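You operate a simulated robot arm through the tools that you are given. There is no shell and no other tool. Be economical: measure what you need, move in short steps, check, and stop when the job is done.

You are at the controls of a simulated two-armed robot. One attempt, no reset.

Task
Put the grey tin on the blue plate on the top of the stacked cartons. Put the black cone on the top of the stacked cartons away on the top of the bagging bench. Take the blue cloth from the shelf under hopper one and leave it on the brown sheet there. Take the grey cloth from the top of the tabs shelf and leave it on the green plate on the shelf under hopper one. Fetch the teal bar and set it on the top of frame one. Take the yellow strip and put it on the brown pad on the shelf under hopper two. Put the blue tray on the brown disc. Put the green tin on the top of the jumbo bench away on the top of the issue table. Do these in any order.
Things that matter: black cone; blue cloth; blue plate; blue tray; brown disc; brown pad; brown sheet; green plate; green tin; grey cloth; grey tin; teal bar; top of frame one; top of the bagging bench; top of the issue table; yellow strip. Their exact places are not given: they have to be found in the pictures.

It is judged by the outcome, as a careful person would: the job done as asked, and still so three seconds after it is handed in. It fails if anything else is knocked over, pushed out of place, dropped, spilled or broken. Flat cloth is picked up by pressing the open fingertips on it (5 to 10 N) and closing them slowly along it; thin cloth reads only 2 to 8 mm in the jaws.

Robot
Two 7-joint arms with two-finger parallel grippers on one trunk, on a base that drives. Base frame: it is fixed to the floor where the robot stands at the start and does not move with it; the origin is under the middle of the robot, x ahead of it, y to its left, z up; the surface under the hand at the start is at about z = 100. Lengths are in mm, angles in degrees, forces in N, time in s.
The left shoulder is at the start at [50, 209, 1096], the right one opposite. Places, roughly: black cone (9x9x5 cm) [700, 0, 700]; blue cloth (11x7x2 cm) [-1700, -1400, 800]; blue plate (15x11x1 cm) [1000, -100, 700]; blue tray (21x12x12 cm) [-6500, -3100, 800]; brown disc (26x26x1 cm) [-9800, 300, 300]; brown pad (30x27x1 cm) [-6500, -1600, 700]; brown sheet (22x17x1 cm) [-1600, -1600, 800]; green plate (15x11x1 cm) [-1600, -1900, 800]; green tin [-10000, 250, 750]; grey cloth (11x7x2 cm) [-2900, -900, 1000]; grey tin [750, -250, 750]; teal bar (24x6x6 cm) [-2900, -2400, 900]; top of frame one [-3600, -1500, 1400]; top of the bagging bench [3000, -6000, 800]; top of the issue table (86x26 cm) [1540, -8560, 860]; yellow strip (5x16x3 cm) [-6400, -2100, 700]. Payload 4.4 kg a hand.
The tool frame of a hand sits at the grasp point between the pads (the TCP): z along the fingers, y along the line on which they close. The tips reach 23 mm beyond it. Largest opening 94 mm; finger width 38, thickness 10; the body of the gripper, 54 by 96 mm, starts 39 mm behind the TCP.
Orientation is that of the tool frame in the base frame, as a unit quaternion [x, y, z, w]. With the fingers straight down and closing along the base's y, the tool's x points along the base's -x, its y along +y and its z along -z.

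Tools
- The arms move only by the tool nudge_tool. It takes "left_series", "right_series" or both (then of equal length, played together; a hand with none holds still); each is one flat list of numbers, 7 for each row, row after row: the closure in counts, from 0 (fully open) to 255 (shut), then the shift along the tool's x, y, z in mm, then the turn, a rotation vector about the tool's x, y, z in degrees. In form: [fingers, dx, dy, dz, wx, wy, wz, fingers, dx, dy, dz, wx, wy, wz, ...]. A call has 1 to 12 rows; each row shifts and turns the commanded pose from where the row before left it, along the tool's axes as they then stand. A row lasts 0.2 s, in which the tool goes at most 50 mm and 8.6 degrees; a call with a longer step from one row to the next is refused whole, and so is a gripper value outside its range. Where a pose cannot be reached the arm comes as near as it can. A force on the tool above 40 N (or 10 N above the force at the start of the call, whichever is more), or a blocked arm, ends the call early, and 0.2 s more pass. The fingers move at their own pace (about 108 mm/s each) and stop on an object; they squeeze with about 27 N. The grip force told is the motor's: it shows also when the fingers shut on nothing. Time passes only in rows, and 0.2 s behind the last, so rows that do not move let the fingers close. The reply holds the time, the measured pose of the TCP, the force on the tool along the base axes, the opening and the grip force, in the units named above and with some noise, with the torque about the TCP (base axes, N m) and any sound that the robot's microphone picked up.
- Cameras (640 x 400 px; columns grow to the right, rows downward): "scene" is now at [150.2, -7, 1257]; the picture's right is [-0.11, -0.99, 0.00], its down [-0.62, 0.07, -0.78] and it looks along [0.78, -0.09, -0.62] (base axes); focal length 267 px, centre (320, 200). "left" rides on the left gripper at [86, -16, -74] in its tool frame; the picture's right is [0.18, 0.98, 0.00], its down [-0.58, 0.11, -0.81] and it looks along [-0.79, 0.15, 0.59] (tool axes); focal length 243 px, centre (320, 200). "right" rides on the right gripper at [87, 16, -75] in its tool frame; the picture's right is [-0.18, 0.98, 0.00], its down [-0.58, -0.11, -0.81] and it looks along [-0.79, -0.15, 0.59] (tool axes); focal length 243 px, centre (320, 200).
- camera(camera): a new picture of that camera. The clock stands still meanwhile.
- slide_trunk(by): slides the trunk up (or, below 0, down) by that many mm; the arms and the scene camera ride with it, the base frame stays. It gives what a move gives, with no picture.
- base_move(legs): drives the robot by 1 to 6 legs, each [ahead, left, turn to the left] in mm, mm and degrees, along the robot's own axes; the way and the turn of a leg run together, so that a leg with both is an arc; at most 1500 mm and 180 degrees a leg. The arms and the cameras ride along, it lands a little off, and it stops where it bumps. It gives what a move gives.
- turn_head(pan, tilt): turns the head with the scene camera to pan (to the left, within 80 degrees either way) and tilt (down, from -29 to 69), counted from straight ahead of the robot. It gives what a move gives.
- point_at(camera, pixels): for up to 12 pixels [column, row] of the newest picture of that camera ("zoom" is the newest enlarged one), the place [x, y, z] in the base frame of the surface seen there, good to about 2 mm, but the place of the scene camera against the robot may be out by one fixed shift of up to 12 mm in any direction. The clock stands still meanwhile.
- enlarge(camera, box): a new picture of the part [left, top, right, bottom] of that camera's present view, enlarged. The clock stands still meanwhile.
- sign_off(): hands the job in; it is judged then, once.

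Keep the steps short. Do not move on a guess: measure, check each grasp and each placing, and mend mistakes. In all there are 322 turns and 196 pictures (those below and enlarged ones count). Leave the grippers open and the arms clear of the work at the hand-in unless told otherwise, and finish with a single line.

The tools are called after "Request:" as a command line: name --argument value ..., lists and objects as JSON in quotes. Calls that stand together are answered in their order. nudge_tool: Moves the arms, as the interface text tells. Its arguments: {"type":"object","properties":{"left_series":{"type":"array","items":{"type":"number"}},"right_series":{"type":"array","items":{"type":"number"}}},"required":[]} The other tools are called the same way: slide_trunk (by) slides the trunk up or down; base_move (legs) drives the base; turn_head (pan, tilt) turns the head that bears the scene camera; camera (camera) takes a picture; point_at (camera, pixels) gives the place of the surface under pixels of a picture; enlarge (camera, box) takes an enlarged picture of a part of a camera's view; sign_off () hands the job in.

At the start:

```text
time_s: 0.0
left_position: [671.2, 231.5, 926.7]
left_tool_rot: [0.0, 1.0, -0.001, 0.0]
left_force: [-0.5, 0.4, 0.1]
left_ft_torque: [-0.01, 0.01, -0.02]
left_width: 93.9
left_gripper_force: 0.0
right_position: [609.9, -390.9, 861.7]
right_tool_rot: [0.001, 1.0, 0.0, -0.001]
right_force: [0.2, 0.3, 0.1]
right_ft_torque: [0.0, -0.01, 0.01]
right_width: 93.9
right_gripper_force: 0.1
trunk travel left (down, up): [-175.0, 388.0]
robot x, y, heading: [1.6, 1.5, -0.2]
head pan, tilt: [-6.5, 38.4]
```

scene: 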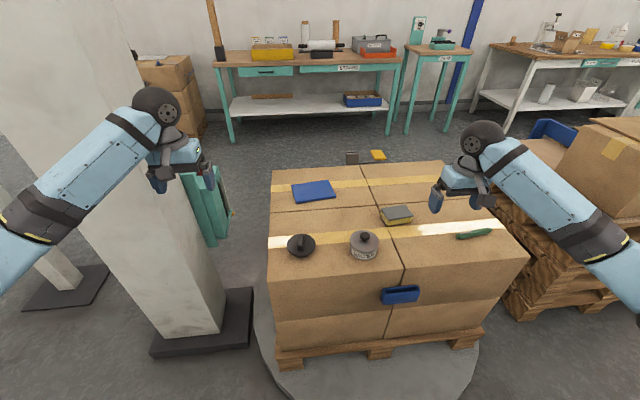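
right: 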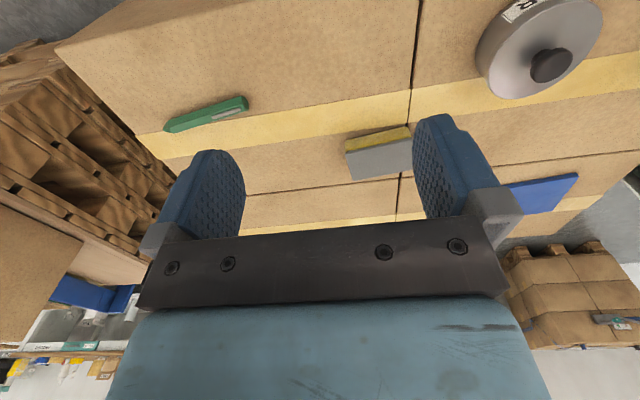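
left: 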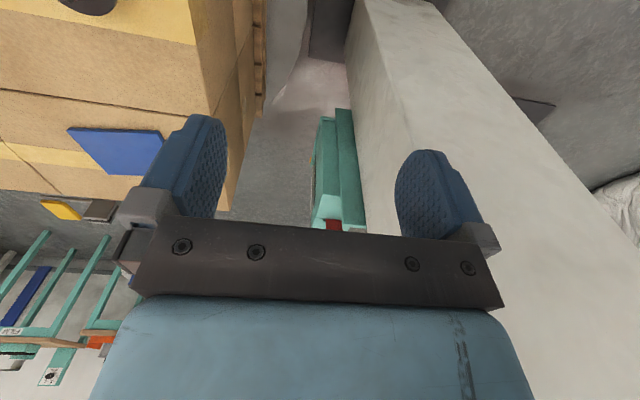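

I see the black cone near (301,245), the grey tin near (364,245) and the blue plate near (313,191). I'll enlarge this area and measure them.

Request:
enlarge --camera "scene" --box '[260, 160, 420, 270]'

Request:
point_at --camera "scene" --pixels '[[301, 238], [301, 252], [290, 246], [313, 246], [365, 236], [364, 256], [350, 245], [378, 245], [293, 185], [329, 181], [335, 197], [297, 202]]'

```text
3.64 times, centred on (340, 215) of scene
```

zoom: 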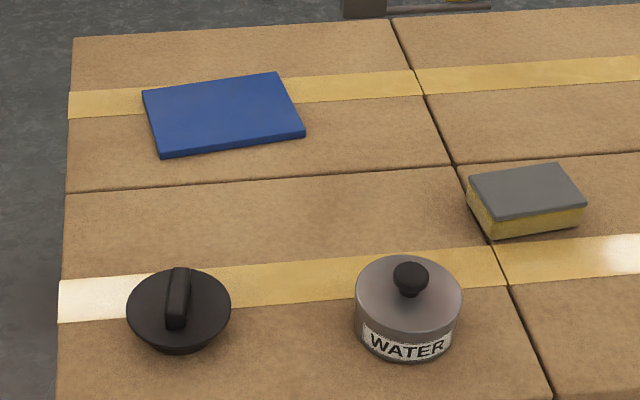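

```text
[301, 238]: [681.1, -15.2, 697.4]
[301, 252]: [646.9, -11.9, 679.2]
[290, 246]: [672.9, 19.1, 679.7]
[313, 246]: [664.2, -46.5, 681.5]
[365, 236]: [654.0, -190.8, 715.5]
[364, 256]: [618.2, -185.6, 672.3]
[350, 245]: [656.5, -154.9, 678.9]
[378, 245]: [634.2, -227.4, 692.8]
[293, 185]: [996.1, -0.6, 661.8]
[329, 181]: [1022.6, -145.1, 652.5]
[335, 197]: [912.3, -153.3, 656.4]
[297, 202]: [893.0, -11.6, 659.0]
```

Request:
point_at --camera "zoom" --pixels '[[358, 296], [459, 298], [408, 258], [411, 267], [405, 322], [408, 360], [180, 272], [178, 295], [128, 308], [229, 308], [400, 385], [225, 110]]'

Request:
camera --camera "right"

```text
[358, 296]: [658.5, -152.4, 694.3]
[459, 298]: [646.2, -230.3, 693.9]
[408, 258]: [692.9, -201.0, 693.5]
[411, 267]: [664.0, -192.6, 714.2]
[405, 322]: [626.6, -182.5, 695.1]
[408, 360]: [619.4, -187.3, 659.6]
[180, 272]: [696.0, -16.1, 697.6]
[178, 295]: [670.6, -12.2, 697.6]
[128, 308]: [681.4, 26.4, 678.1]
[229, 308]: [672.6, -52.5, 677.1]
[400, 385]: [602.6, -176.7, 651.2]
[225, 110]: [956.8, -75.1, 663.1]
```

```text
191 pictures are left
```

right: 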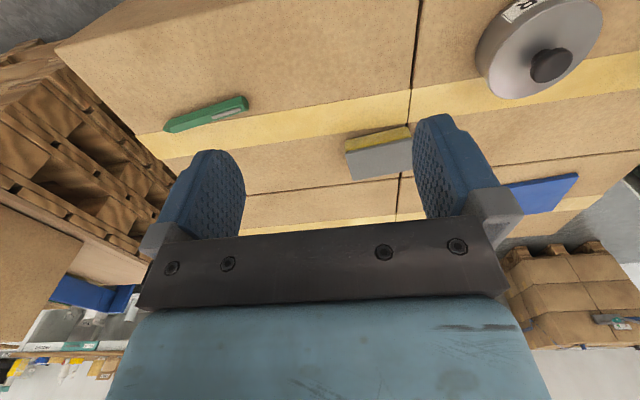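

I compare the same tin in the right hand camera, to find the scene camera's fixed shift: knob at (550,65), rim around (482,50).

Request:
point_at --camera "right" --pixels '[[550, 67], [480, 45], [518, 97], [575, 80], [597, 20], [540, 178], [576, 175], [543, 70]]'

Request:
point_at --camera "zoom" --pixels '[[411, 275], [304, 135], [275, 74], [143, 92], [161, 154]]'

```text
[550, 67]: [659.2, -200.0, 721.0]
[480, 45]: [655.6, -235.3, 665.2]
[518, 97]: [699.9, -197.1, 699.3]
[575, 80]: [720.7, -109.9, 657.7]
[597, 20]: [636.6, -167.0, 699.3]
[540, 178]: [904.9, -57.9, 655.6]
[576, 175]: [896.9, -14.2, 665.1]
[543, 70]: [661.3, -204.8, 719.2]
```

```text
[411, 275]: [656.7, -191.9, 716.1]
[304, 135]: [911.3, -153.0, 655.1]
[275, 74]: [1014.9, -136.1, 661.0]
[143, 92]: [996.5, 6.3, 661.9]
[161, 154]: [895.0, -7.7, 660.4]
```

Scene camera's shift is roughly (+3,-7,+5). I move the open right hand over the tin at about (660,-197,800).

Request:
nudge_tool --right_series '[0, -12, 45, 5, 0, 0, 0, 0, -12, 45, 5, 0, 0, 0, 0, -12, 45, 5, 0, 0, 0, 0, -12, 45, 15, 0, 0, 0, 0, -2, 14, 30, 0, 0, 0, 0, 0, 0, 0, 0, 0, 0]'

Request:
camera --camera "right"

Request:
camera --camera "scene"

```text
time_s: 1.4
left_position: [669.8, 229.9, 926.5]
left_tool_rot: [0.0, 1.0, 0.0, 0.0]
left_force: [0.8, 0.4, -0.5]
left_ft_torque: [0.0, 0.0, -0.03]
left_width: 93.9
left_gripper_force: 0.0
right_position: [659.9, -195.6, 800.4]
right_tool_rot: [0.0, 1.0, -0.001, 0.0]
right_force: [-0.3, 0.1, -0.2]
right_ft_torque: [-0.01, -0.02, 0.01]
right_width: 94.1
right_gripper_force: 0.0
trunk travel left (down, up): [-175.0, 388.0]
robot x, y, heading: [-2.8, -0.2, -0.3]
head pan, tilt: [-6.5, 38.4]
```

```text
190 pictures are left
```

right: 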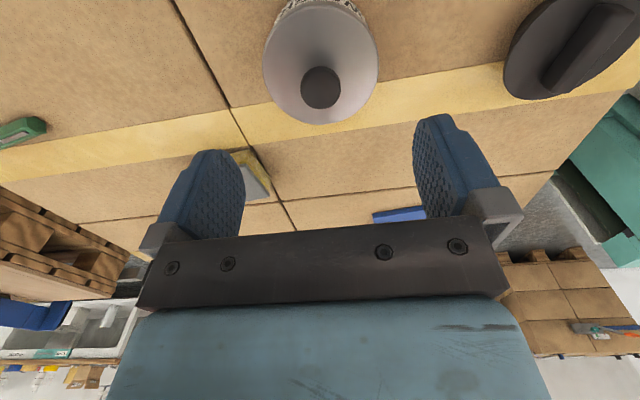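

```text
189 pictures are left
```

scene: 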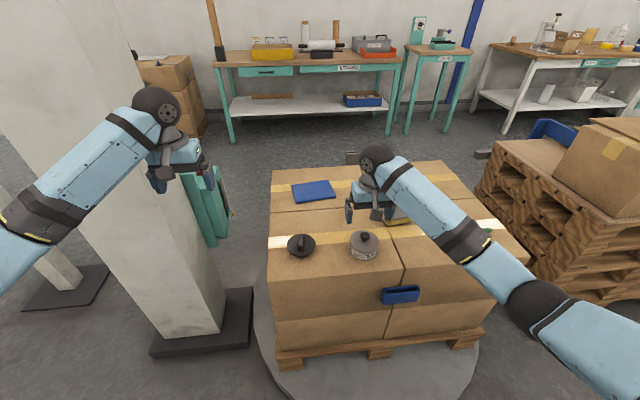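

Tin sits at (320,60) in the right camera, the cone's lid at (575,45). I measure both.

Request:
point_at --camera "right" --pixels '[[320, 70], [320, 88], [266, 60], [375, 60], [320, 122], [507, 65], [590, 50], [545, 85], [620, 10], [600, 40], [410, 214]]'

```text
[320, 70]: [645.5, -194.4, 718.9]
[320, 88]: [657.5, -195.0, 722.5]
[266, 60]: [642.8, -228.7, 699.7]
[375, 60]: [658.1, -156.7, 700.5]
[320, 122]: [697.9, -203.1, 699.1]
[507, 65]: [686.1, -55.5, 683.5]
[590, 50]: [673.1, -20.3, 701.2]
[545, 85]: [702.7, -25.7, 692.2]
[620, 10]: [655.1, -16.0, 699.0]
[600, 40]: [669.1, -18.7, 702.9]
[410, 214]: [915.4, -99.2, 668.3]
```

Tin centre about (658,-196), top 700, knob 722. The hand is centred, so I go down to TCP z ≈ 688 with jaws open.

Request:
nudge_tool --right_series '[0, 1, 0, 30, 0, 0, 0, 0, 1, 0, 30, 0, 0, 0, 0, 0, 0, 25, 0, 0, 0, 0, 0, 0, 15, 0, 0, 0, 0, 0, 0, 12, 0, 0, 0, 0, 0, 0, 0, 0, 0, 0]'

Request:
camera --camera "right"

```text
time_s: 2.8
left_position: [670.9, 230.9, 926.4]
left_tool_rot: [0.001, 1.0, 0.0, 0.0]
left_force: [-1.0, -0.2, -0.5]
left_ft_torque: [0.0, -0.01, 0.0]
left_width: 94.0
left_gripper_force: 0.0
right_position: [657.3, -197.3, 688.2]
right_tool_rot: [-0.001, 1.0, 0.0, 0.0]
right_force: [0.5, 0.0, 0.8]
right_ft_torque: [0.0, 0.0, 0.01]
right_width: 93.9
right_gripper_force: 0.0
trunk travel left (down, up): [-175.0, 388.0]
robot x, y, heading: [0.0, -0.6, -0.0]
head pan, tilt: [-6.5, 38.4]
```

```text
188 pictures are left
```

right: 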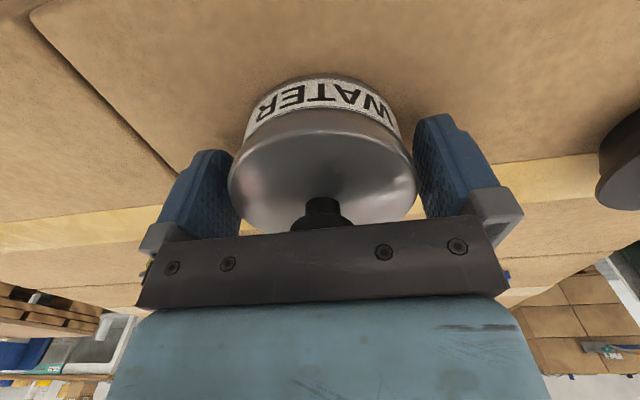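

The tin sits between the pads. I close, wait, and lift 10 mm.

Request:
nudge_tool --right_series '[120, 0, 0, 0, 0, 0, 0, 255, 0, 0, 0, 0, 0, 0, 255, 0, 0, 0, 0, 0, 0, 255, 0, 0, 0, 0, 0, 0, 255, 0, 0, -5, 0, 0, 0, 255, 0, 0, -10, 0, 0, 0, 255, 0, 0, 0, 0, 0, 0]'

Request:
camera --camera "right"

```text
time_s: 4.4
left_position: [671.2, 229.8, 926.3]
left_tool_rot: [0.0, 1.0, 0.0, 0.0]
left_force: [-1.0, -0.2, -0.4]
left_ft_torque: [0.01, 0.02, -0.03]
left_width: 93.8
left_gripper_force: 0.1
right_position: [658.3, -195.6, 704.6]
right_tool_rot: [0.0, 1.0, 0.0, 0.001]
right_force: [-0.5, -0.3, 0.1]
right_ft_torque: [0.0, 0.0, 0.02]
right_width: 80.7
right_gripper_force: 27.1
trunk travel left (down, up): [-175.0, 388.0]
robot x, y, heading: [0.5, -0.2, 0.3]
head pan, tilt: [-6.5, 38.4]
heard: snap
```

```text
187 pictures are left
```

right: 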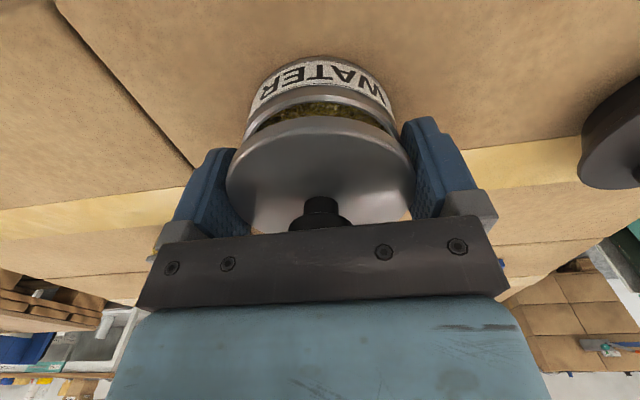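

Only the lid came away (a snap, and I see the contents beneath). I lower it straight back on and watch the force.

Request:
nudge_tool --right_series '[255, 0, 0, 6, 0, 0, 0, 255, 0, 0, 5, 0, 0, 0, 255, 0, 0, 3, 0, 0, 0, 255, 0, 0, 1, 0, 0, 0, 255, 0, 0, 0, 0, 0, 0]'

Request:
camera --camera "right"

```text
time_s: 5.6
left_position: [670.3, 230.4, 927.7]
left_tool_rot: [0.0, 1.0, 0.0, 0.0]
left_force: [0.9, 0.0, -0.6]
left_ft_torque: [0.0, -0.01, -0.01]
left_width: 94.0
left_gripper_force: 0.1
right_position: [657.8, -197.3, 687.1]
right_tool_rot: [-0.001, 1.0, 0.0, -0.001]
right_force: [0.3, -0.4, -0.4]
right_ft_torque: [0.0, -0.03, 0.04]
right_width: 80.7
right_gripper_force: 26.8
trunk travel left (down, up): [-175.0, 388.0]
robot x, y, heading: [4.8, 1.4, 0.1]
head pan, tilt: [-6.5, 38.4]
```

```text
186 pictures are left
```

right: 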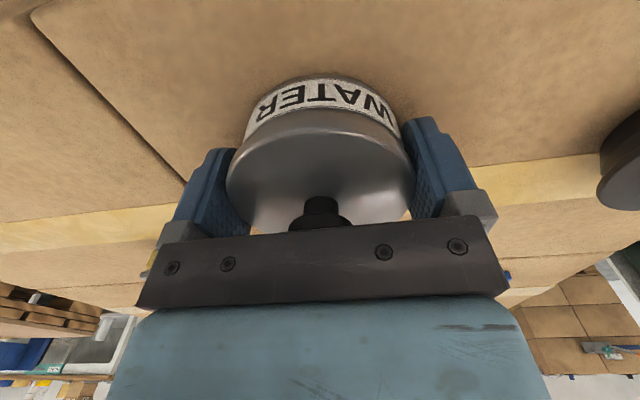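

The lid is back in place. I press a little more to seat it and read the force.

Request:
nudge_tool --right_series '[255, 0, 0, 1, 0, 0, 0, 255, 0, 0, 1, 0, 0, 0, 255, 0, 0, 0, 0, 0, 0]'

```text
time_s: 6.4
left_position: [668.9, 231.2, 927.0]
left_tool_rot: [-0.001, 1.0, 0.0, 0.001]
left_force: [-0.5, 0.3, -0.5]
left_ft_torque: [0.01, 0.04, 0.01]
left_width: 94.0
left_gripper_force: 0.0
right_position: [659.3, -195.6, 688.4]
right_tool_rot: [0.0, 1.0, -0.001, 0.002]
right_force: [-2.1, -2.2, 10.8]
right_ft_torque: [0.09, 0.19, 0.14]
right_width: 80.6
right_gripper_force: 27.0
trunk travel left (down, up): [-175.0, 388.0]
robot x, y, heading: [1.6, 2.3, 0.0]
head pan, tilt: [-6.5, 38.4]
```

It is seated (10.8 N of contact). I open and rise, then inspect the tin's side profile.

Request:
nudge_tool --right_series '[255, 0, 0, -1, 0, 0, 0, 0, 0, 0, -1, 0, 0, 0, 0, 0, 0, 0, 0, 0, 0, 0, 0, 0, -20, 0, 0, 0, 0, 0, 0, -40, 0, 0, 0, 0, 40, 0, -40, 0, 0, 0, 0, 40, 0, -30, 0, 0, 0, 0, 20, 0, 0, 0, 0, 0]'

Request:
enlarge --camera "scene" --box '[324, 220, 404, 270]'

Request:
camera --camera "right"

```text
refused: row 6 steps farther than a row can; nothing moved
```

```text
8.00 times, centred on (364, 245) of scene
```

zoom: 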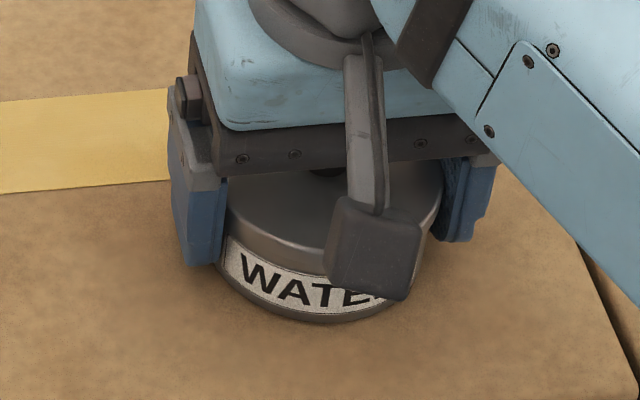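

```text
184 pictures are left
```

right: 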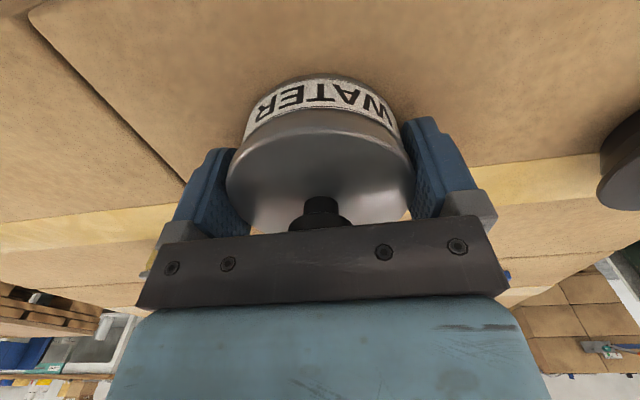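

The call was refused for too long a step. The knob blocks a deep grip, so my plan is to move the lid by its knob, carry the open tin, then re-lid it. First I open and rise.

Request:
nudge_tool --right_series '[255, 0, 0, -1, 0, 0, 0, 0, 0, 0, -1, 0, 0, 0, 0, 0, 0, 0, 0, 0, 0, 0, 0, 0, -20, 0, 0, 0, 0, 0, 0, -30, 0, 0, 0, 0, 30, 0, -30, 0, 0, 0, 0, 40, 0, -20, 0, 0, 0, 0, 40, 0, 0, 0, 0, 0, 0, 0, 0, 0, 0, 0, 0]'

Request:
enlarge --camera "scene" --box '[324, 220, 404, 270]'

Request:
camera --camera "right"

```text
time_s: 8.4
left_position: [670.9, 229.9, 927.0]
left_tool_rot: [0.0, 1.0, 0.001, -0.001]
left_force: [-0.5, -1.1, 0.7]
left_ft_torque: [0.0, -0.01, 0.01]
left_width: 94.0
left_gripper_force: 0.1
right_position: [549.0, -196.5, 788.5]
right_tool_rot: [0.0, 1.0, -0.002, 0.0]
right_force: [-0.2, 0.6, 0.0]
right_ft_torque: [0.02, 0.01, 0.02]
right_width: 94.0
right_gripper_force: 0.0
trunk travel left (down, up): [-175.0, 388.0]
robot x, y, heading: [-1.0, 3.1, 0.2]
head pan, tilt: [-6.5, 38.4]
heard: snap
```

```text
8.00 times, centred on (364, 245) of scene
```

zoom: 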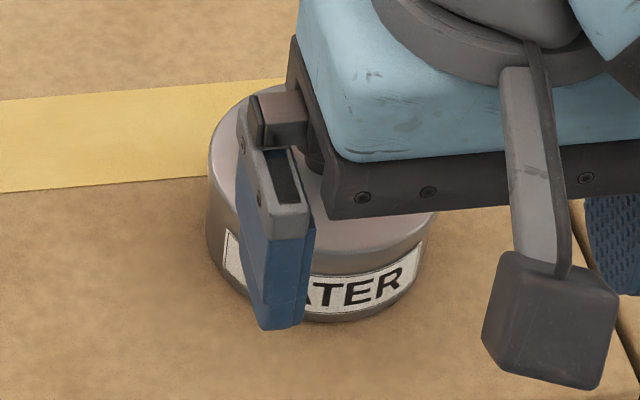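

```text
182 pictures are left
```

right: 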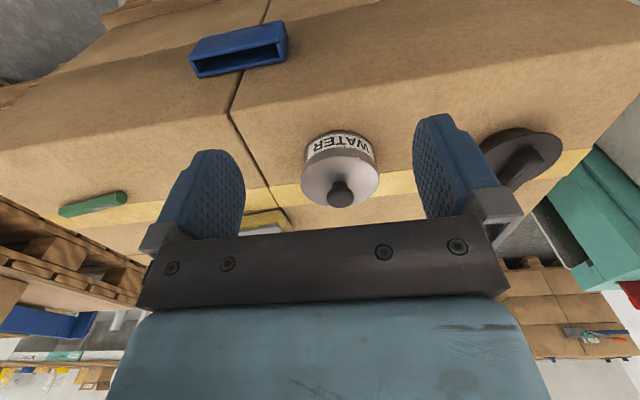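

Another snap was heard: the lid has either latched or popped. I'll go on with the knob: move above it with jaws narrowed to about 40 mm, then look.

Request:
nudge_tool --right_series '[100, -36, 0, 0, 0, 0, 0, 146, -36, 0, 0, 0, 0, 0, 146, -36, 0, 0, 0, 0, 0, 146, 0, 0, 20, 0, 0, 0, 146, 0, 0, 0, 0, 0, 0]'

Request:
camera --camera "right"

```text
time_s: 9.6
left_position: [670.8, 230.7, 927.7]
left_tool_rot: [-0.001, 1.0, 0.0, 0.0]
left_force: [0.6, -0.6, -0.2]
left_ft_torque: [0.04, -0.02, 0.02]
left_width: 94.0
left_gripper_force: 0.0
right_position: [657.1, -196.1, 768.0]
right_tool_rot: [0.0, 1.0, 0.0, 0.0]
right_force: [0.2, -0.7, -0.3]
right_ft_torque: [-0.01, -0.03, 0.02]
right_width: 40.2
right_gripper_force: 0.0
trunk travel left (down, up): [-175.0, 388.0]
robot x, y, heading: [-2.4, -3.4, -0.0]
head pan, tilt: [-6.5, 38.4]
```

```text
181 pictures are left
```

right: 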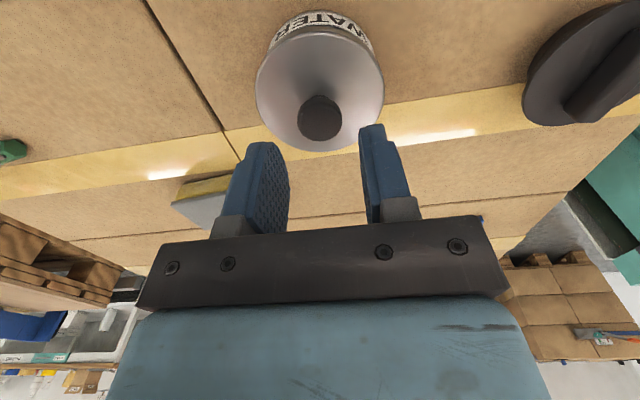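

Request:
point_at --camera "right" --pixels '[[320, 118], [302, 115], [338, 115], [320, 138], [259, 90], [381, 90], [320, 149], [318, 35], [285, 38], [360, 38]]'

```text
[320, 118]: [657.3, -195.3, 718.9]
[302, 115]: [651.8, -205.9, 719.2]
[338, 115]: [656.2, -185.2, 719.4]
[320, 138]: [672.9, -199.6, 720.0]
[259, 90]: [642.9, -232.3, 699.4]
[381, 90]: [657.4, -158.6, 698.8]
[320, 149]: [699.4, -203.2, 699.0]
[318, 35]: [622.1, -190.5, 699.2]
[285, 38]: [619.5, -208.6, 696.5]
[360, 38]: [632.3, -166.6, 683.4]
```

Knob at about (659,-196), top 720. I descend to TCP 731 around the knob, close, and lift 8 mm slowly.

Request:
nudge_tool --right_series '[146, -2, 0, 15, 0, 0, 0, 146, 0, 0, 15, 0, 0, 0, 146, 0, 0, 7, 0, 0, 0, 255, 0, 0, 0, 0, 0, 0, 255, 0, 0, 0, 0, 0, 0, 255, 0, 0, 0, 0, 0, 0, 255, 0, 0, -2, 0, 0, 0, 255, 0, 0, -2, 0, 0, 0, 255, 0, 0, -2, 0, 0, 0, 255, 0, 0, -4, 0, 0, 0]'

Request:
camera --camera "right"

Request:
enlarge --camera "scene" --box '[324, 220, 404, 270]'

```text
time_s: 11.8
left_position: [669.7, 231.3, 926.3]
left_tool_rot: [0.0, 1.0, -0.001, 0.0]
left_force: [-0.9, 0.0, 0.6]
left_ft_torque: [0.02, 0.0, -0.01]
left_width: 94.1
left_gripper_force: 0.0
right_position: [659.1, -196.0, 741.2]
right_tool_rot: [0.0, 1.0, 0.0, 0.0]
right_force: [0.4, 0.5, 0.4]
right_ft_torque: [0.02, 0.0, 0.02]
right_width: 25.7
right_gripper_force: 26.9
trunk travel left (down, up): [-175.0, 388.0]
robot x, y, heading: [0.3, 2.1, -0.0]
head pan, tilt: [-6.5, 38.4]
heard: snap
```

```text
180 pictures are left
```

right: 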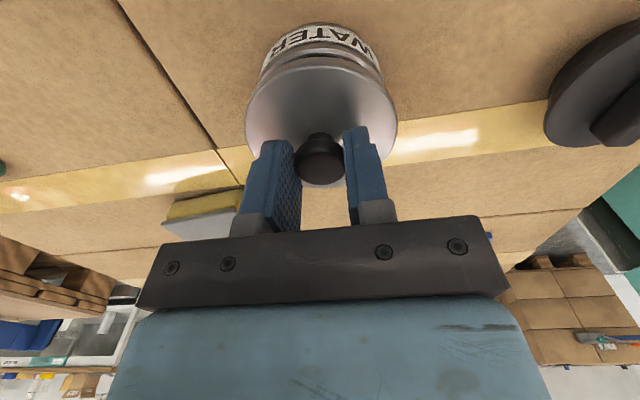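

```text
8.00 times, centred on (364, 245) of scene
```

zoom: 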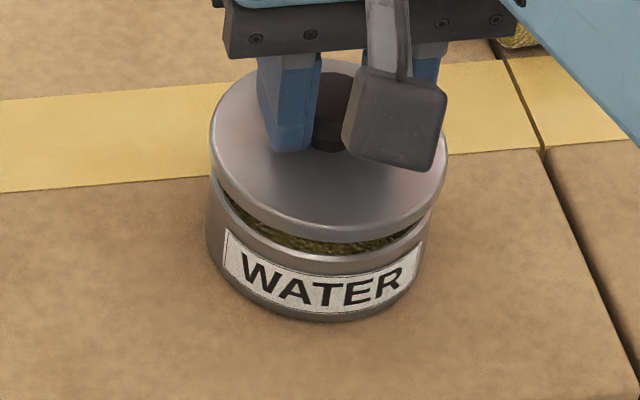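

The lid is held by its knob and hangs level. I lift it clear and carry it to the free carton area near (770,-105).

Request:
nudge_tool --right_series '[255, 0, 0, -15, 0, 0, 0, 255, 0, 0, -20, 0, 0, 0, 255, -28, 22, 0, 0, 0, 0, 255, -28, 22, 0, 0, 0, 0, 255, -28, 22, 0, 0, 0, 0, 255, -26, 24, 0, 0, 0, 0, 255, 0, 0, 0, 0, 0, 0]'

Request:
camera --camera "right"

Request:
enlarge --camera "scene" --box '[264, 170, 424, 270]'

```text
time_s: 13.4
left_position: [671.2, 230.5, 927.6]
left_tool_rot: [0.001, 1.0, 0.0, 0.0]
left_force: [0.3, 0.0, 0.0]
left_ft_torque: [-0.02, 0.01, -0.01]
left_width: 93.8
left_gripper_force: 0.1
right_position: [770.8, -106.6, 775.5]
right_tool_rot: [-0.001, 1.0, 0.0, 0.001]
right_force: [-0.1, 0.0, -0.5]
right_ft_torque: [0.03, -0.01, 0.01]
right_width: 25.7
right_gripper_force: 26.6
trunk travel left (down, up): [-175.0, 388.0]
robot x, y, heading: [-0.8, -1.6, 0.0]
head pan, tilt: [-6.5, 38.4]
```

```text
178 pictures are left
```

right: 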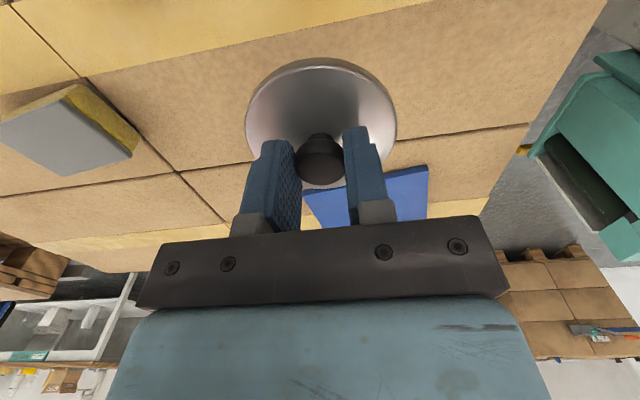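

```text
4.00 times, centred on (344, 220) of scene
```

zoom: 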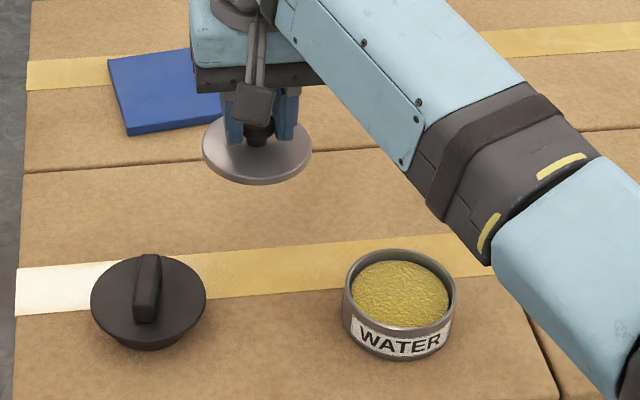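

The open tin shows a yellow fill below its rim. I lower the lid onto the cartons gently, watching for contact.

Request:
nudge_tool --right_series '[255, 0, 0, 35, 0, 0, 0, 255, 0, 0, 30, 0, 0, 0, 255, 0, 0, 6, 0, 0, 0, 255, 0, 0, 0, 0, 0, 0]'

Request:
enlarge --camera "scene" --box '[284, 170, 364, 220]'

```text
time_s: 14.4
left_position: [670.2, 231.1, 927.7]
left_tool_rot: [0.0, 1.0, 0.001, 0.0]
left_force: [0.4, 0.0, 0.2]
left_ft_torque: [-0.03, -0.01, 0.03]
left_width: 94.1
left_gripper_force: 0.0
right_position: [769.1, -105.7, 706.6]
right_tool_rot: [0.0, 1.0, 0.0, 0.0]
right_force: [-0.4, -0.6, 0.1]
right_ft_torque: [-0.01, -0.01, 0.0]
right_width: 25.5
right_gripper_force: 26.9
trunk travel left (down, up): [-175.0, 388.0]
robot x, y, heading: [-1.5, 4.5, 0.1]
head pan, tilt: [-6.5, 38.4]
```

```text
8.00 times, centred on (324, 195) of scene
```

zoom: 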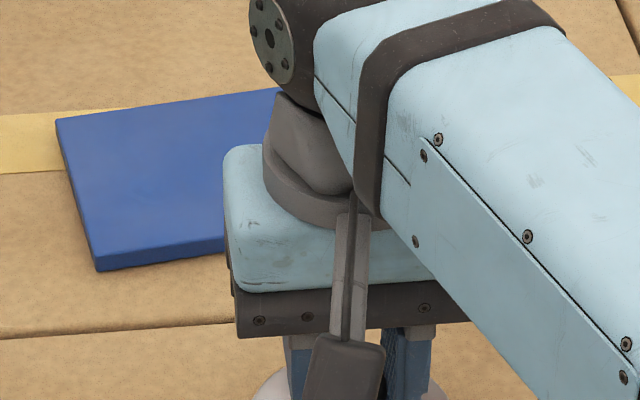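

Request:
nudge_tool --right_series '[255, 0, 0, 3, 0, 0, 0, 255, 0, 0, 3, 0, 0, 0, 255, 0, 0, 2, 0, 0, 0, 255, 0, 0, 0, 0, 0, 0]'

Request:
camera --camera "right"

```text
time_s: 15.4
left_position: [669.4, 230.8, 926.8]
left_tool_rot: [0.0, 1.0, 0.0, 0.0]
left_force: [-0.2, -0.2, 0.3]
left_ft_torque: [0.0, -0.02, 0.03]
left_width: 93.9
left_gripper_force: 0.1
right_position: [769.7, -106.1, 697.3]
right_tool_rot: [-0.001, 1.0, 0.0, 0.0]
right_force: [0.0, 0.4, -0.3]
right_ft_torque: [-0.04, 0.0, 0.02]
right_width: 25.6
right_gripper_force: 27.2
trunk travel left (down, up): [-175.0, 388.0]
robot x, y, heading: [3.6, -1.0, -0.1]
head pan, tilt: [-6.5, 38.4]
```

```text
175 pictures are left
```

right: 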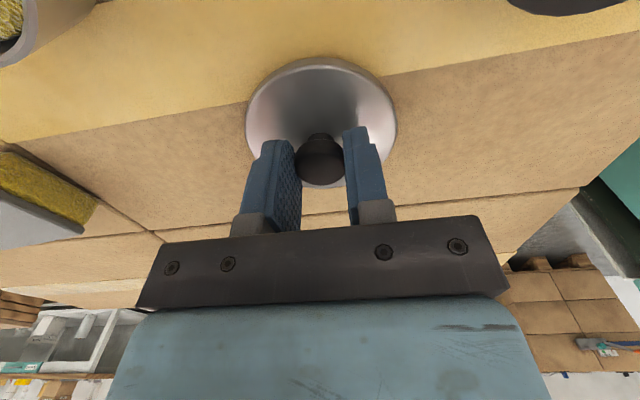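

Request:
nudge_tool --right_series '[255, 0, 0, 2, 0, 0, 0, 255, 0, 0, 2, 0, 0, 0, 255, 0, 0, 0, 0, 0, 0]'

```text
time_s: 16.2
left_position: [669.5, 230.3, 927.9]
left_tool_rot: [-0.001, 1.0, 0.0, 0.0]
left_force: [0.6, -0.5, -0.5]
left_ft_torque: [0.02, -0.01, 0.01]
left_width: 94.2
left_gripper_force: 0.1
right_position: [769.4, -106.5, 696.1]
right_tool_rot: [0.0, 1.0, 0.0, 0.002]
right_force: [1.7, -0.7, 11.3]
right_ft_torque: [-0.09, 0.14, 0.11]
right_width: 25.4
right_gripper_force: 26.6
trunk travel left (down, up): [-175.0, 388.0]
robot x, y, heading: [-2.8, 1.7, -0.0]
head pan, tilt: [-6.5, 38.4]
```

Contact (11 N). I release the lid, rise, and return above the open tin.

Request:
nudge_tool --right_series '[255, 0, 0, -2, 0, 0, 0, 146, 0, 0, 0, 0, 0, 0, 146, 0, 0, 0, 0, 0, 0, 146, 0, 0, -35, 0, 0, 0, 146, 0, 0, -45, 0, 0, 0, 0, 28, -22, 0, 0, 0, 0, 0, 28, -22, 0, 0, 0, 0, 0, 28, -22, 0, 0, 0, 0, 0, 26, -24, 0, 0, 0, 0, 0, 0, 0, 0, 0, 0, 0]'

Request:
camera --camera "right"

Request:
enlarge --camera "scene" --box '[264, 170, 424, 270]'

```text
time_s: 18.4
left_position: [670.4, 231.4, 925.9]
left_tool_rot: [0.0, 1.0, 0.0, 0.0]
left_force: [0.0, -0.2, 1.0]
left_ft_torque: [0.0, 0.02, 0.02]
left_width: 93.9
left_gripper_force: 0.1
right_position: [658.5, -198.1, 775.5]
right_tool_rot: [-0.001, 1.0, -0.001, 0.0]
right_force: [-0.2, -0.3, 0.1]
right_ft_torque: [0.01, 0.02, 0.0]
right_width: 93.9
right_gripper_force: 0.1
trunk travel left (down, up): [-175.0, 388.0]
robot x, y, heading: [0.3, -0.1, -0.1]
head pan, tilt: [-6.5, 38.4]
```

```text
174 pictures are left
```

right: 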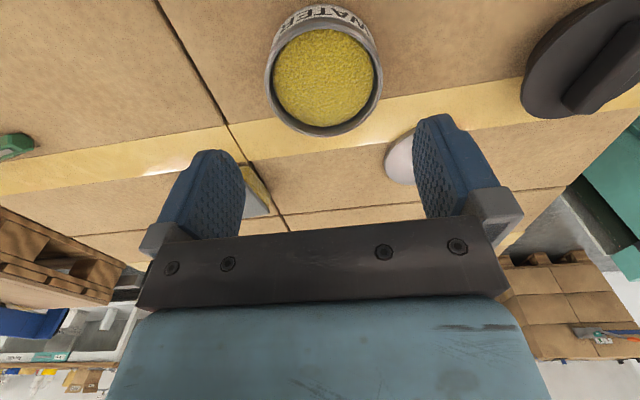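

```text
4.00 times, centred on (344, 220) of scene
```

zoom: 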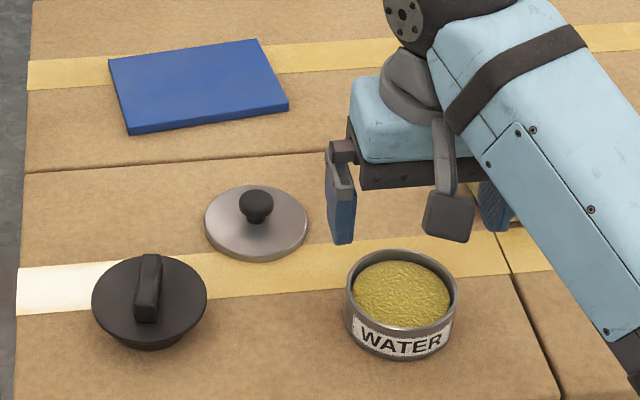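

Lid set down well. I lower onto the open tin body (TCP ≈ 682), close, and lift slightly.

Request:
nudge_tool --right_series '[0, 0, 1, 35, 0, 0, 0, 0, 0, 0, 35, 0, 0, 0, 0, 0, 0, 23, 0, 0, 0, 100, 0, 0, 0, 0, 0, 0, 255, 0, 0, 0, 0, 0, 0, 255, 0, 0, 0, 0, 0, 0, 255, 0, 0, 0, 0, 0, 0, 255, 0, 0, -3, 0, 0, 0, 255, 0, 0, -5, 0, 0, 0, 255, 0, 0, 0, 0, 0, 0]'

Request:
camera --camera "right"

```text
time_s: 20.6
left_position: [669.6, 231.4, 926.5]
left_tool_rot: [0.001, 1.0, 0.001, 0.0]
left_force: [-0.7, 0.4, -0.1]
left_ft_torque: [-0.01, 0.02, 0.0]
left_width: 93.9
left_gripper_force: 0.1
right_position: [659.2, -197.0, 691.0]
right_tool_rot: [0.0, 1.0, -0.001, 0.0]
right_force: [0.2, 0.1, -5.6]
right_ft_torque: [-0.01, 0.01, -0.01]
right_width: 78.3
right_gripper_force: 27.3
trunk travel left (down, up): [-175.0, 388.0]
robot x, y, heading: [-0.1, -0.5, 0.1]
head pan, tilt: [-6.5, 38.4]
```

```text
172 pictures are left
```

right: 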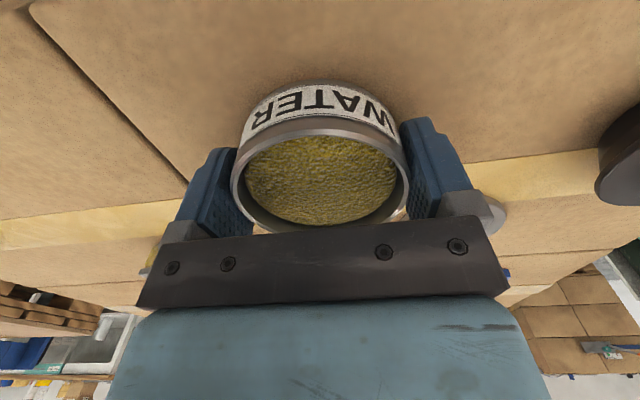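

Held well (5.6 N, width 78.3). I lift to clear the lid and carry it level toward the plate centre (957,-79).

Request:
nudge_tool --right_series '[255, 0, 0, -25, 0, 0, 0, 255, 0, 0, -25, 0, 0, 0, 255, 0, 0, -15, 0, 0, 0, 255, -30, 12, 0, 0, 0, 0, 255, -38, 15, 0, 0, 0, 0, 255, -38, 15, 0, 0, 0, 0, 255, -38, 15, 0, 0, 0, 0, 255, -38, 15, 0, 0, 0, 0, 255, -38, 15, 0, 0, 0, 0, 255, -38, 15, 0, 0, 0, 0, 255, -38, 15, 0, 0, 0, 0, 255, 0, 0, 0, 0, 0, 0]'

Request:
camera --camera "right"

Request:
enlarge --camera "scene" --box '[264, 150, 424, 250]'

```text
time_s: 23.2
left_position: [670.2, 230.8, 926.9]
left_tool_rot: [0.0, 1.0, 0.001, -0.001]
left_force: [-0.3, 0.0, 1.0]
left_ft_torque: [0.02, 0.03, 0.0]
left_width: 94.0
left_gripper_force: 0.1
right_position: [836.9, -117.3, 765.7]
right_tool_rot: [0.0, 1.0, 0.001, 0.0]
right_force: [0.4, 0.1, -6.2]
right_ft_torque: [0.04, 0.0, 0.0]
right_width: 78.4
right_gripper_force: 27.5
right hand out of reach, approached as far as the arm can: row 8, 9, 10, 11
trunk travel left (down, up): [-175.0, 388.0]
robot x, y, heading: [-3.2, -1.9, -0.1]
head pan, tilt: [-6.5, 38.4]
```

```text
171 pictures are left
```

right: 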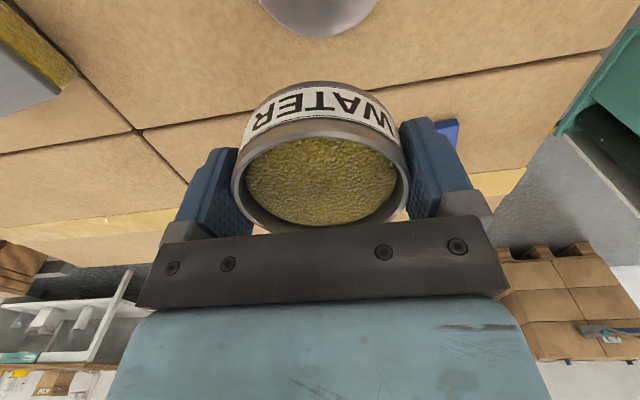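

```text
4.00 times, centred on (344, 200) of scene
```

zoom: 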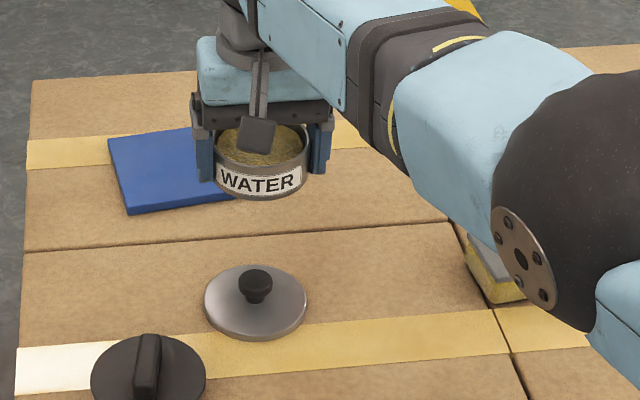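

Out of reach by about 120 mm, so the base must go forward. I measure the gap between the base and the pallet, tilting the head down.

Request:
turn_head --pan 0 --tilt 62

Request:
camera --camera "scene"

```text
time_s: 24.1
left_position: [670.6, 229.3, 926.8]
left_tool_rot: [0.0, 1.0, -0.001, -0.001]
left_force: [0.5, 0.1, 0.4]
left_ft_torque: [-0.04, -0.02, -0.01]
left_width: 94.0
left_gripper_force: 0.0
right_position: [836.3, -117.6, 765.1]
right_tool_rot: [0.0, 1.0, 0.0, 0.0]
right_force: [-0.5, -0.4, -4.7]
right_ft_torque: [0.02, 0.04, 0.03]
right_width: 78.2
right_gripper_force: 26.6
trunk travel left (down, up): [-175.0, 388.0]
robot x, y, heading: [-1.0, -0.3, 0.0]
head pan, tilt: [0.0, 62.0]
```

```text
169 pictures are left
```

scene: 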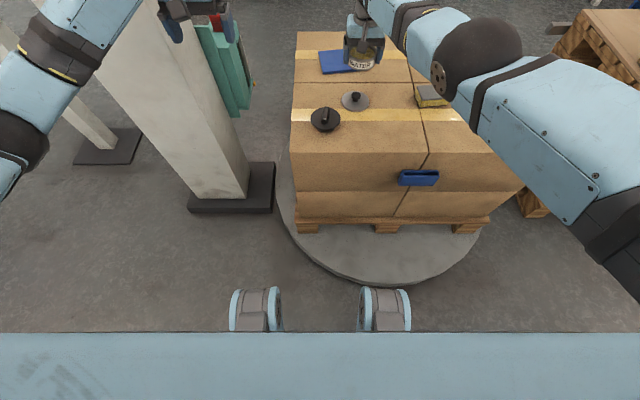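

Request:
point_at --camera "scene" --pixels '[[386, 290], [256, 290], [370, 284], [340, 272], [386, 226], [310, 226], [418, 184], [310, 190], [274, 213], [225, 213], [300, 330], [410, 300]]'

```text
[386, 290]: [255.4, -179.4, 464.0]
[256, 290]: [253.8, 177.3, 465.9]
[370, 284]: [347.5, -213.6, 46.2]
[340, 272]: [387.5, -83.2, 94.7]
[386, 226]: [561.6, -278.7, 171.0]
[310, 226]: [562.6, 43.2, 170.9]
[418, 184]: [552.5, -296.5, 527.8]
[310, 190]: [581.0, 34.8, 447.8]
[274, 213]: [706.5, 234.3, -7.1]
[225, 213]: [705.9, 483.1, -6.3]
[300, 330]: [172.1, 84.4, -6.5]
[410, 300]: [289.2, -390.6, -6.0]
```

The turntable's edge is at x≈347, the floor-level base front under 172, and the carton face at 560: driving ahead 125 is safe. The left hand is near the pillar, so I draw it back 170 mm first.

Request:
nudge_tool --left_series '[0, 40, 0, 0, 0, 0, 0, 0, 45, 0, 0, 0, 0, 0, 0, 45, 0, 0, 0, 0, 0, 0, 45, 0, 0, 0, 0, 0, 0, 0, 0, 0, 0, 0, 0]'

Request:
base_move --legs '[[125, 0, 0]]'

Request:
camera --camera "scene"

```text
time_s: 25.3
left_position: [495.8, 231.3, 927.4]
left_tool_rot: [-0.001, 1.0, 0.0, -0.002]
left_force: [-0.8, -0.1, 0.1]
left_ft_torque: [0.03, -0.03, 0.0]
left_width: 94.0
left_gripper_force: 0.0
right_position: [836.7, -117.1, 765.8]
right_tool_rot: [0.0, 1.0, 0.001, -0.001]
right_force: [0.1, 0.2, -5.2]
right_ft_torque: [0.02, 0.04, -0.01]
right_width: 78.2
right_gripper_force: 27.2
trunk travel left (down, up): [-175.0, 388.0]
robot x, y, heading: [2.2, 3.1, 0.0]
head pan, tilt: [0.0, 62.0]
```

```text
time_s: 26.3
left_position: [551.2, 231.6, 927.7]
left_tool_rot: [0.001, 1.0, 0.0, 0.0]
left_force: [-1.2, 0.0, 0.7]
left_ft_torque: [0.02, -0.04, -0.01]
left_width: 94.3
left_gripper_force: 0.1
right_position: [892.1, -120.6, 768.1]
right_tool_rot: [0.003, 1.0, 0.0, 0.001]
right_force: [1.3, 0.6, -4.3]
right_ft_torque: [0.01, -0.03, 0.0]
right_width: 78.5
right_gripper_force: 26.6
trunk travel left (down, up): [-175.0, 388.0]
robot x, y, heading: [54.8, -1.0, -0.3]
head pan, tilt: [0.0, 62.0]
stopped in leg 1: the robot was blocked; the commanded pose is now the measured one
```

```text
168 pictures are left
```

scene: 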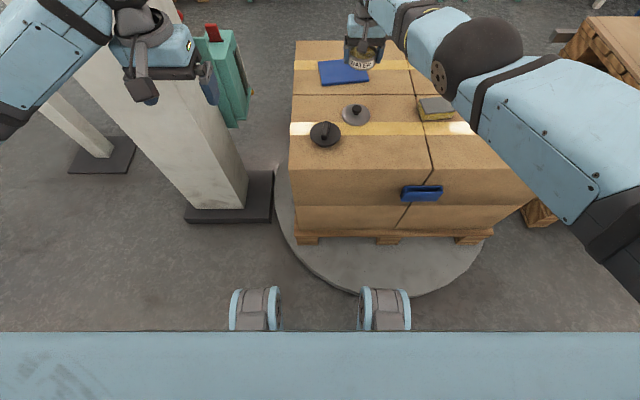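

The base bumps the turntable after 55 mm. Instead I'll turn the robot left so the right shoulder comes forward. First I draw the right hand back, level, at this height.

Request:
nudge_tool --right_series '[255, 25, -10, -5, 0, 0, 0, 255, 40, -20, -5, 0, 0, 0, 255, 40, -20, 0, 0, 0, 0, 255, 40, -20, 0, 0, 0, 0, 255, 40, -20, 0, 0, 0, 0, 255, 40, -20, 0, 0, 0, 0, 255, 40, -20, 0, 0, 0, 0, 255, 40, -20, 0, 0, 0, 0, 255, 30, -10, 0, 0, 0, 0, 255, 0, 0, 0, 0, 0, 0]'

Request:
base_move --legs '[[-30, 0, 0], [0, 0, 35]]'

Request:
camera --camera "scene"

```text
time_s: 28.5
left_position: [552.0, 231.2, 928.0]
left_tool_rot: [0.001, 1.0, 0.0, 0.001]
left_force: [0.7, 0.3, -0.1]
left_ft_torque: [0.01, 0.0, 0.0]
left_width: 93.9
left_gripper_force: 0.1
right_position: [556.6, -277.7, 776.3]
right_tool_rot: [0.003, 1.0, 0.001, 0.0]
right_force: [0.7, 0.5, -5.7]
right_ft_torque: [-0.02, 0.01, 0.01]
right_width: 78.3
right_gripper_force: 26.3
trunk travel left (down, up): [-175.0, 388.0]
robot x, y, heading: [56.2, 1.9, -0.0]
head pan, tilt: [0.0, 62.0]
```

```text
time_s: 31.1
left_position: [298.2, 477.5, 927.8]
left_tool_rot: [-0.303, 0.953, 0.0, 0.0]
left_force: [-0.1, -0.5, -1.1]
left_ft_torque: [0.01, 0.05, -0.03]
left_width: 93.8
left_gripper_force: 0.1
right_position: [595.7, 63.8, 776.9]
right_tool_rot: [-0.302, 0.953, 0.0, 0.0]
right_force: [0.1, 0.2, -6.0]
right_ft_torque: [-0.03, 0.0, -0.02]
right_width: 78.4
right_gripper_force: 27.2
trunk travel left (down, up): [-175.0, 388.0]
robot x, y, heading: [21.4, 1.2, 35.2]
head pan, tilt: [0.0, 62.0]
```

```text
167 pictures are left
```

scene: 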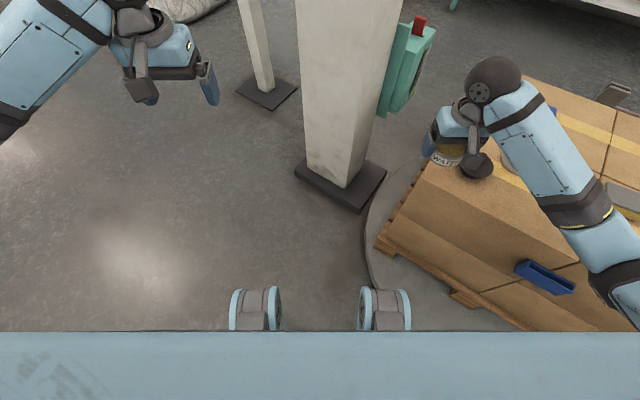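

Turned 35°. I raise the hand 100 mm and lower the trunk 100 mm for more reach.

Request:
nudge_tool --right_series '[255, 0, 0, -30, 0, 0, 0, 255, 0, 0, -35, 0, 0, 0, 255, 0, 0, -35, 0, 0, 0, 255, 0, 0, 0, 0, 0, 0]'

Request:
slide_trunk --by -100

Request:
nudge_tool --right_series '[255, -20, -30, 0, 0, 0, 0, 255, -24, -37, 0, 0, 0, 0, 255, -24, -37, 0, 0, 0, 0, 255, -24, -37, 0, 0, 0, 0, 255, -24, -37, 0, 0, 0, 0, 255, -24, -37, 0, 0, 0, 0, 255, -24, -37, 0, 0, 0, 0, 255, -24, -37, 0, 0, 0, 0, 255, -24, -35, 0, 0, 0, 0, 255, 0, 0, 0, 0, 0, 0]'

Request:
turn_head --pan -40 --tilt 42

Request:
camera --camera "scene"

```text
time_s: 32.0
left_position: [299.3, 475.8, 927.4]
left_tool_rot: [-0.302, 0.953, 0.0, 0.0]
left_force: [0.1, 0.0, -0.8]
left_ft_torque: [0.01, 0.01, 0.02]
left_width: 94.0
left_gripper_force: 0.1
right_position: [593.2, 64.1, 876.9]
right_tool_rot: [-0.301, 0.954, 0.0, 0.001]
right_force: [0.1, 0.9, -5.2]
right_ft_torque: [0.0, 0.03, -0.03]
right_width: 78.2
right_gripper_force: 27.1
trunk travel left (down, up): [-175.0, 388.0]
robot x, y, heading: [23.7, 0.7, 35.1]
head pan, tilt: [0.0, 62.0]
```

```text
time_s: 33.4
left_position: [297.1, 475.6, 828.0]
left_tool_rot: [-0.303, 0.953, 0.0, 0.0]
left_force: [-0.8, 0.5, 1.3]
left_ft_torque: [0.02, -0.03, 0.01]
left_width: 94.1
left_gripper_force: 0.1
right_position: [594.2, 62.5, 776.3]
right_tool_rot: [-0.302, 0.953, 0.0, 0.001]
right_force: [0.0, 0.7, -6.1]
right_ft_torque: [-0.02, 0.0, -0.03]
right_width: 78.6
right_gripper_force: 26.9
trunk travel left (down, up): [-75.0, 488.0]
robot x, y, heading: [25.5, 2.2, 35.2]
head pan, tilt: [0.0, 62.0]
```

```text
time_s: 35.6
left_position: [298.8, 476.9, 827.4]
left_tool_rot: [-0.302, 0.953, 0.001, -0.001]
left_force: [-0.3, -0.3, 0.0]
left_ft_torque: [-0.03, 0.01, 0.02]
left_width: 93.8
left_gripper_force: 0.0
right_position: [953.5, -78.5, 779.6]
right_tool_rot: [-0.302, 0.953, 0.0, 0.0]
right_force: [-0.2, -0.2, -6.2]
right_ft_torque: [-0.02, 0.02, 0.01]
right_width: 78.4
right_gripper_force: 26.8
trunk travel left (down, up): [-75.0, 488.0]
robot x, y, heading: [26.1, 1.3, 35.0]
head pan, tilt: [0.0, 62.0]
```

```text
time_s: 36.6
left_position: [299.8, 475.6, 826.7]
left_tool_rot: [-0.302, 0.953, 0.0, 0.0]
left_force: [-0.6, 0.6, -0.2]
left_ft_torque: [0.03, 0.01, 0.01]
left_width: 94.2
left_gripper_force: 0.0
right_position: [953.1, -78.3, 778.6]
right_tool_rot: [-0.302, 0.953, 0.001, 0.001]
right_force: [-0.2, -0.3, -5.6]
right_ft_torque: [-0.01, 0.01, 0.01]
right_width: 78.4
right_gripper_force: 27.0
trunk travel left (down, up): [-75.0, 488.0]
robot x, y, heading: [23.7, 0.4, 35.1]
head pan, tilt: [-40.0, 42.0]
```

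```text
166 pictures are left
```

scene: 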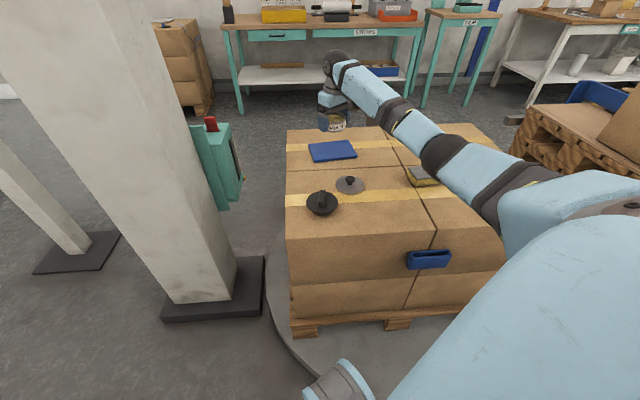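

Reached (953,-78). I check the plate's place against the hand camera before lowering.

Request:
camera --camera "right"

Request:
point_at --camera "scene" --pixels '[[309, 144], [351, 141], [356, 157], [315, 162], [332, 151]]'

```text
165 pictures are left
```

right: 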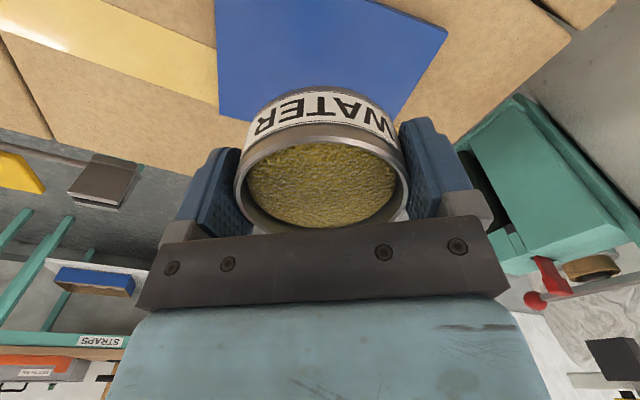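

```text
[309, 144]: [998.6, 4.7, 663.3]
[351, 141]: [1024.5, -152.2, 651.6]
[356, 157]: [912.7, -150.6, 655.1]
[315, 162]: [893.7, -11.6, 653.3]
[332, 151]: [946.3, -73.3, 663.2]
```

Request:
point_at --camera "right" --pixels '[[445, 30], [219, 30], [222, 114], [376, 4], [419, 90]]'

```text
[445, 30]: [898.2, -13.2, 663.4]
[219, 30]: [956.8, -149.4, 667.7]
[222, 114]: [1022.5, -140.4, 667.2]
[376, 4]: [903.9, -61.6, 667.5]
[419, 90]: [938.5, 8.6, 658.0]
```

Plate centre is (960,-77), top 667. I shift slightly and lower to just above.

Request:
nudge_tool --right_series '[255, -6, -3, 20, 0, 0, 0, 255, 0, 0, 30, 0, 0, 0, 255, 0, 0, 22, 0, 0, 0, 255, 0, 0, 8, 0, 0, 0, 255, 0, 0, 0, 0, 0, 0]'

```text
time_s: 37.9
left_position: [298.1, 476.6, 827.2]
left_tool_rot: [-0.302, 0.953, -0.001, 0.0]
left_force: [0.0, -0.5, 0.6]
left_ft_torque: [0.02, -0.03, 0.0]
left_width: 94.2
left_gripper_force: 0.1
right_position: [961.9, -78.6, 697.0]
right_tool_rot: [-0.302, 0.953, 0.0, 0.001]
right_force: [0.0, -0.9, -5.6]
right_ft_torque: [-0.02, 0.03, -0.01]
right_width: 78.1
right_gripper_force: 26.7
trunk travel left (down, up): [-75.0, 488.0]
robot x, y, heading: [26.8, 0.3, 34.8]
head pan, tilt: [-40.0, 42.0]
```

Request:
nudge_tool --right_series '[255, 0, 0, 2, 0, 0, 0, 255, 0, 0, 1, 0, 0, 0, 255, 0, 0, 0, 0, 0, 0]'

```text
time_s: 38.6
left_position: [298.5, 477.8, 827.2]
left_tool_rot: [-0.302, 0.953, 0.0, 0.0]
left_force: [-1.2, -0.4, 0.5]
left_ft_torque: [-0.01, 0.01, -0.02]
left_width: 93.9
left_gripper_force: 0.0
right_position: [961.6, -77.3, 693.3]
right_tool_rot: [-0.302, 0.953, 0.0, 0.002]
right_force: [-0.5, 0.2, -5.0]
right_ft_torque: [0.0, 0.0, -0.03]
right_width: 78.3
right_gripper_force: 27.4
trunk travel left (down, up): [-75.0, 488.0]
robot x, y, heading: [25.8, 3.1, 35.1]
head pan, tilt: [-40.0, 42.0]
```

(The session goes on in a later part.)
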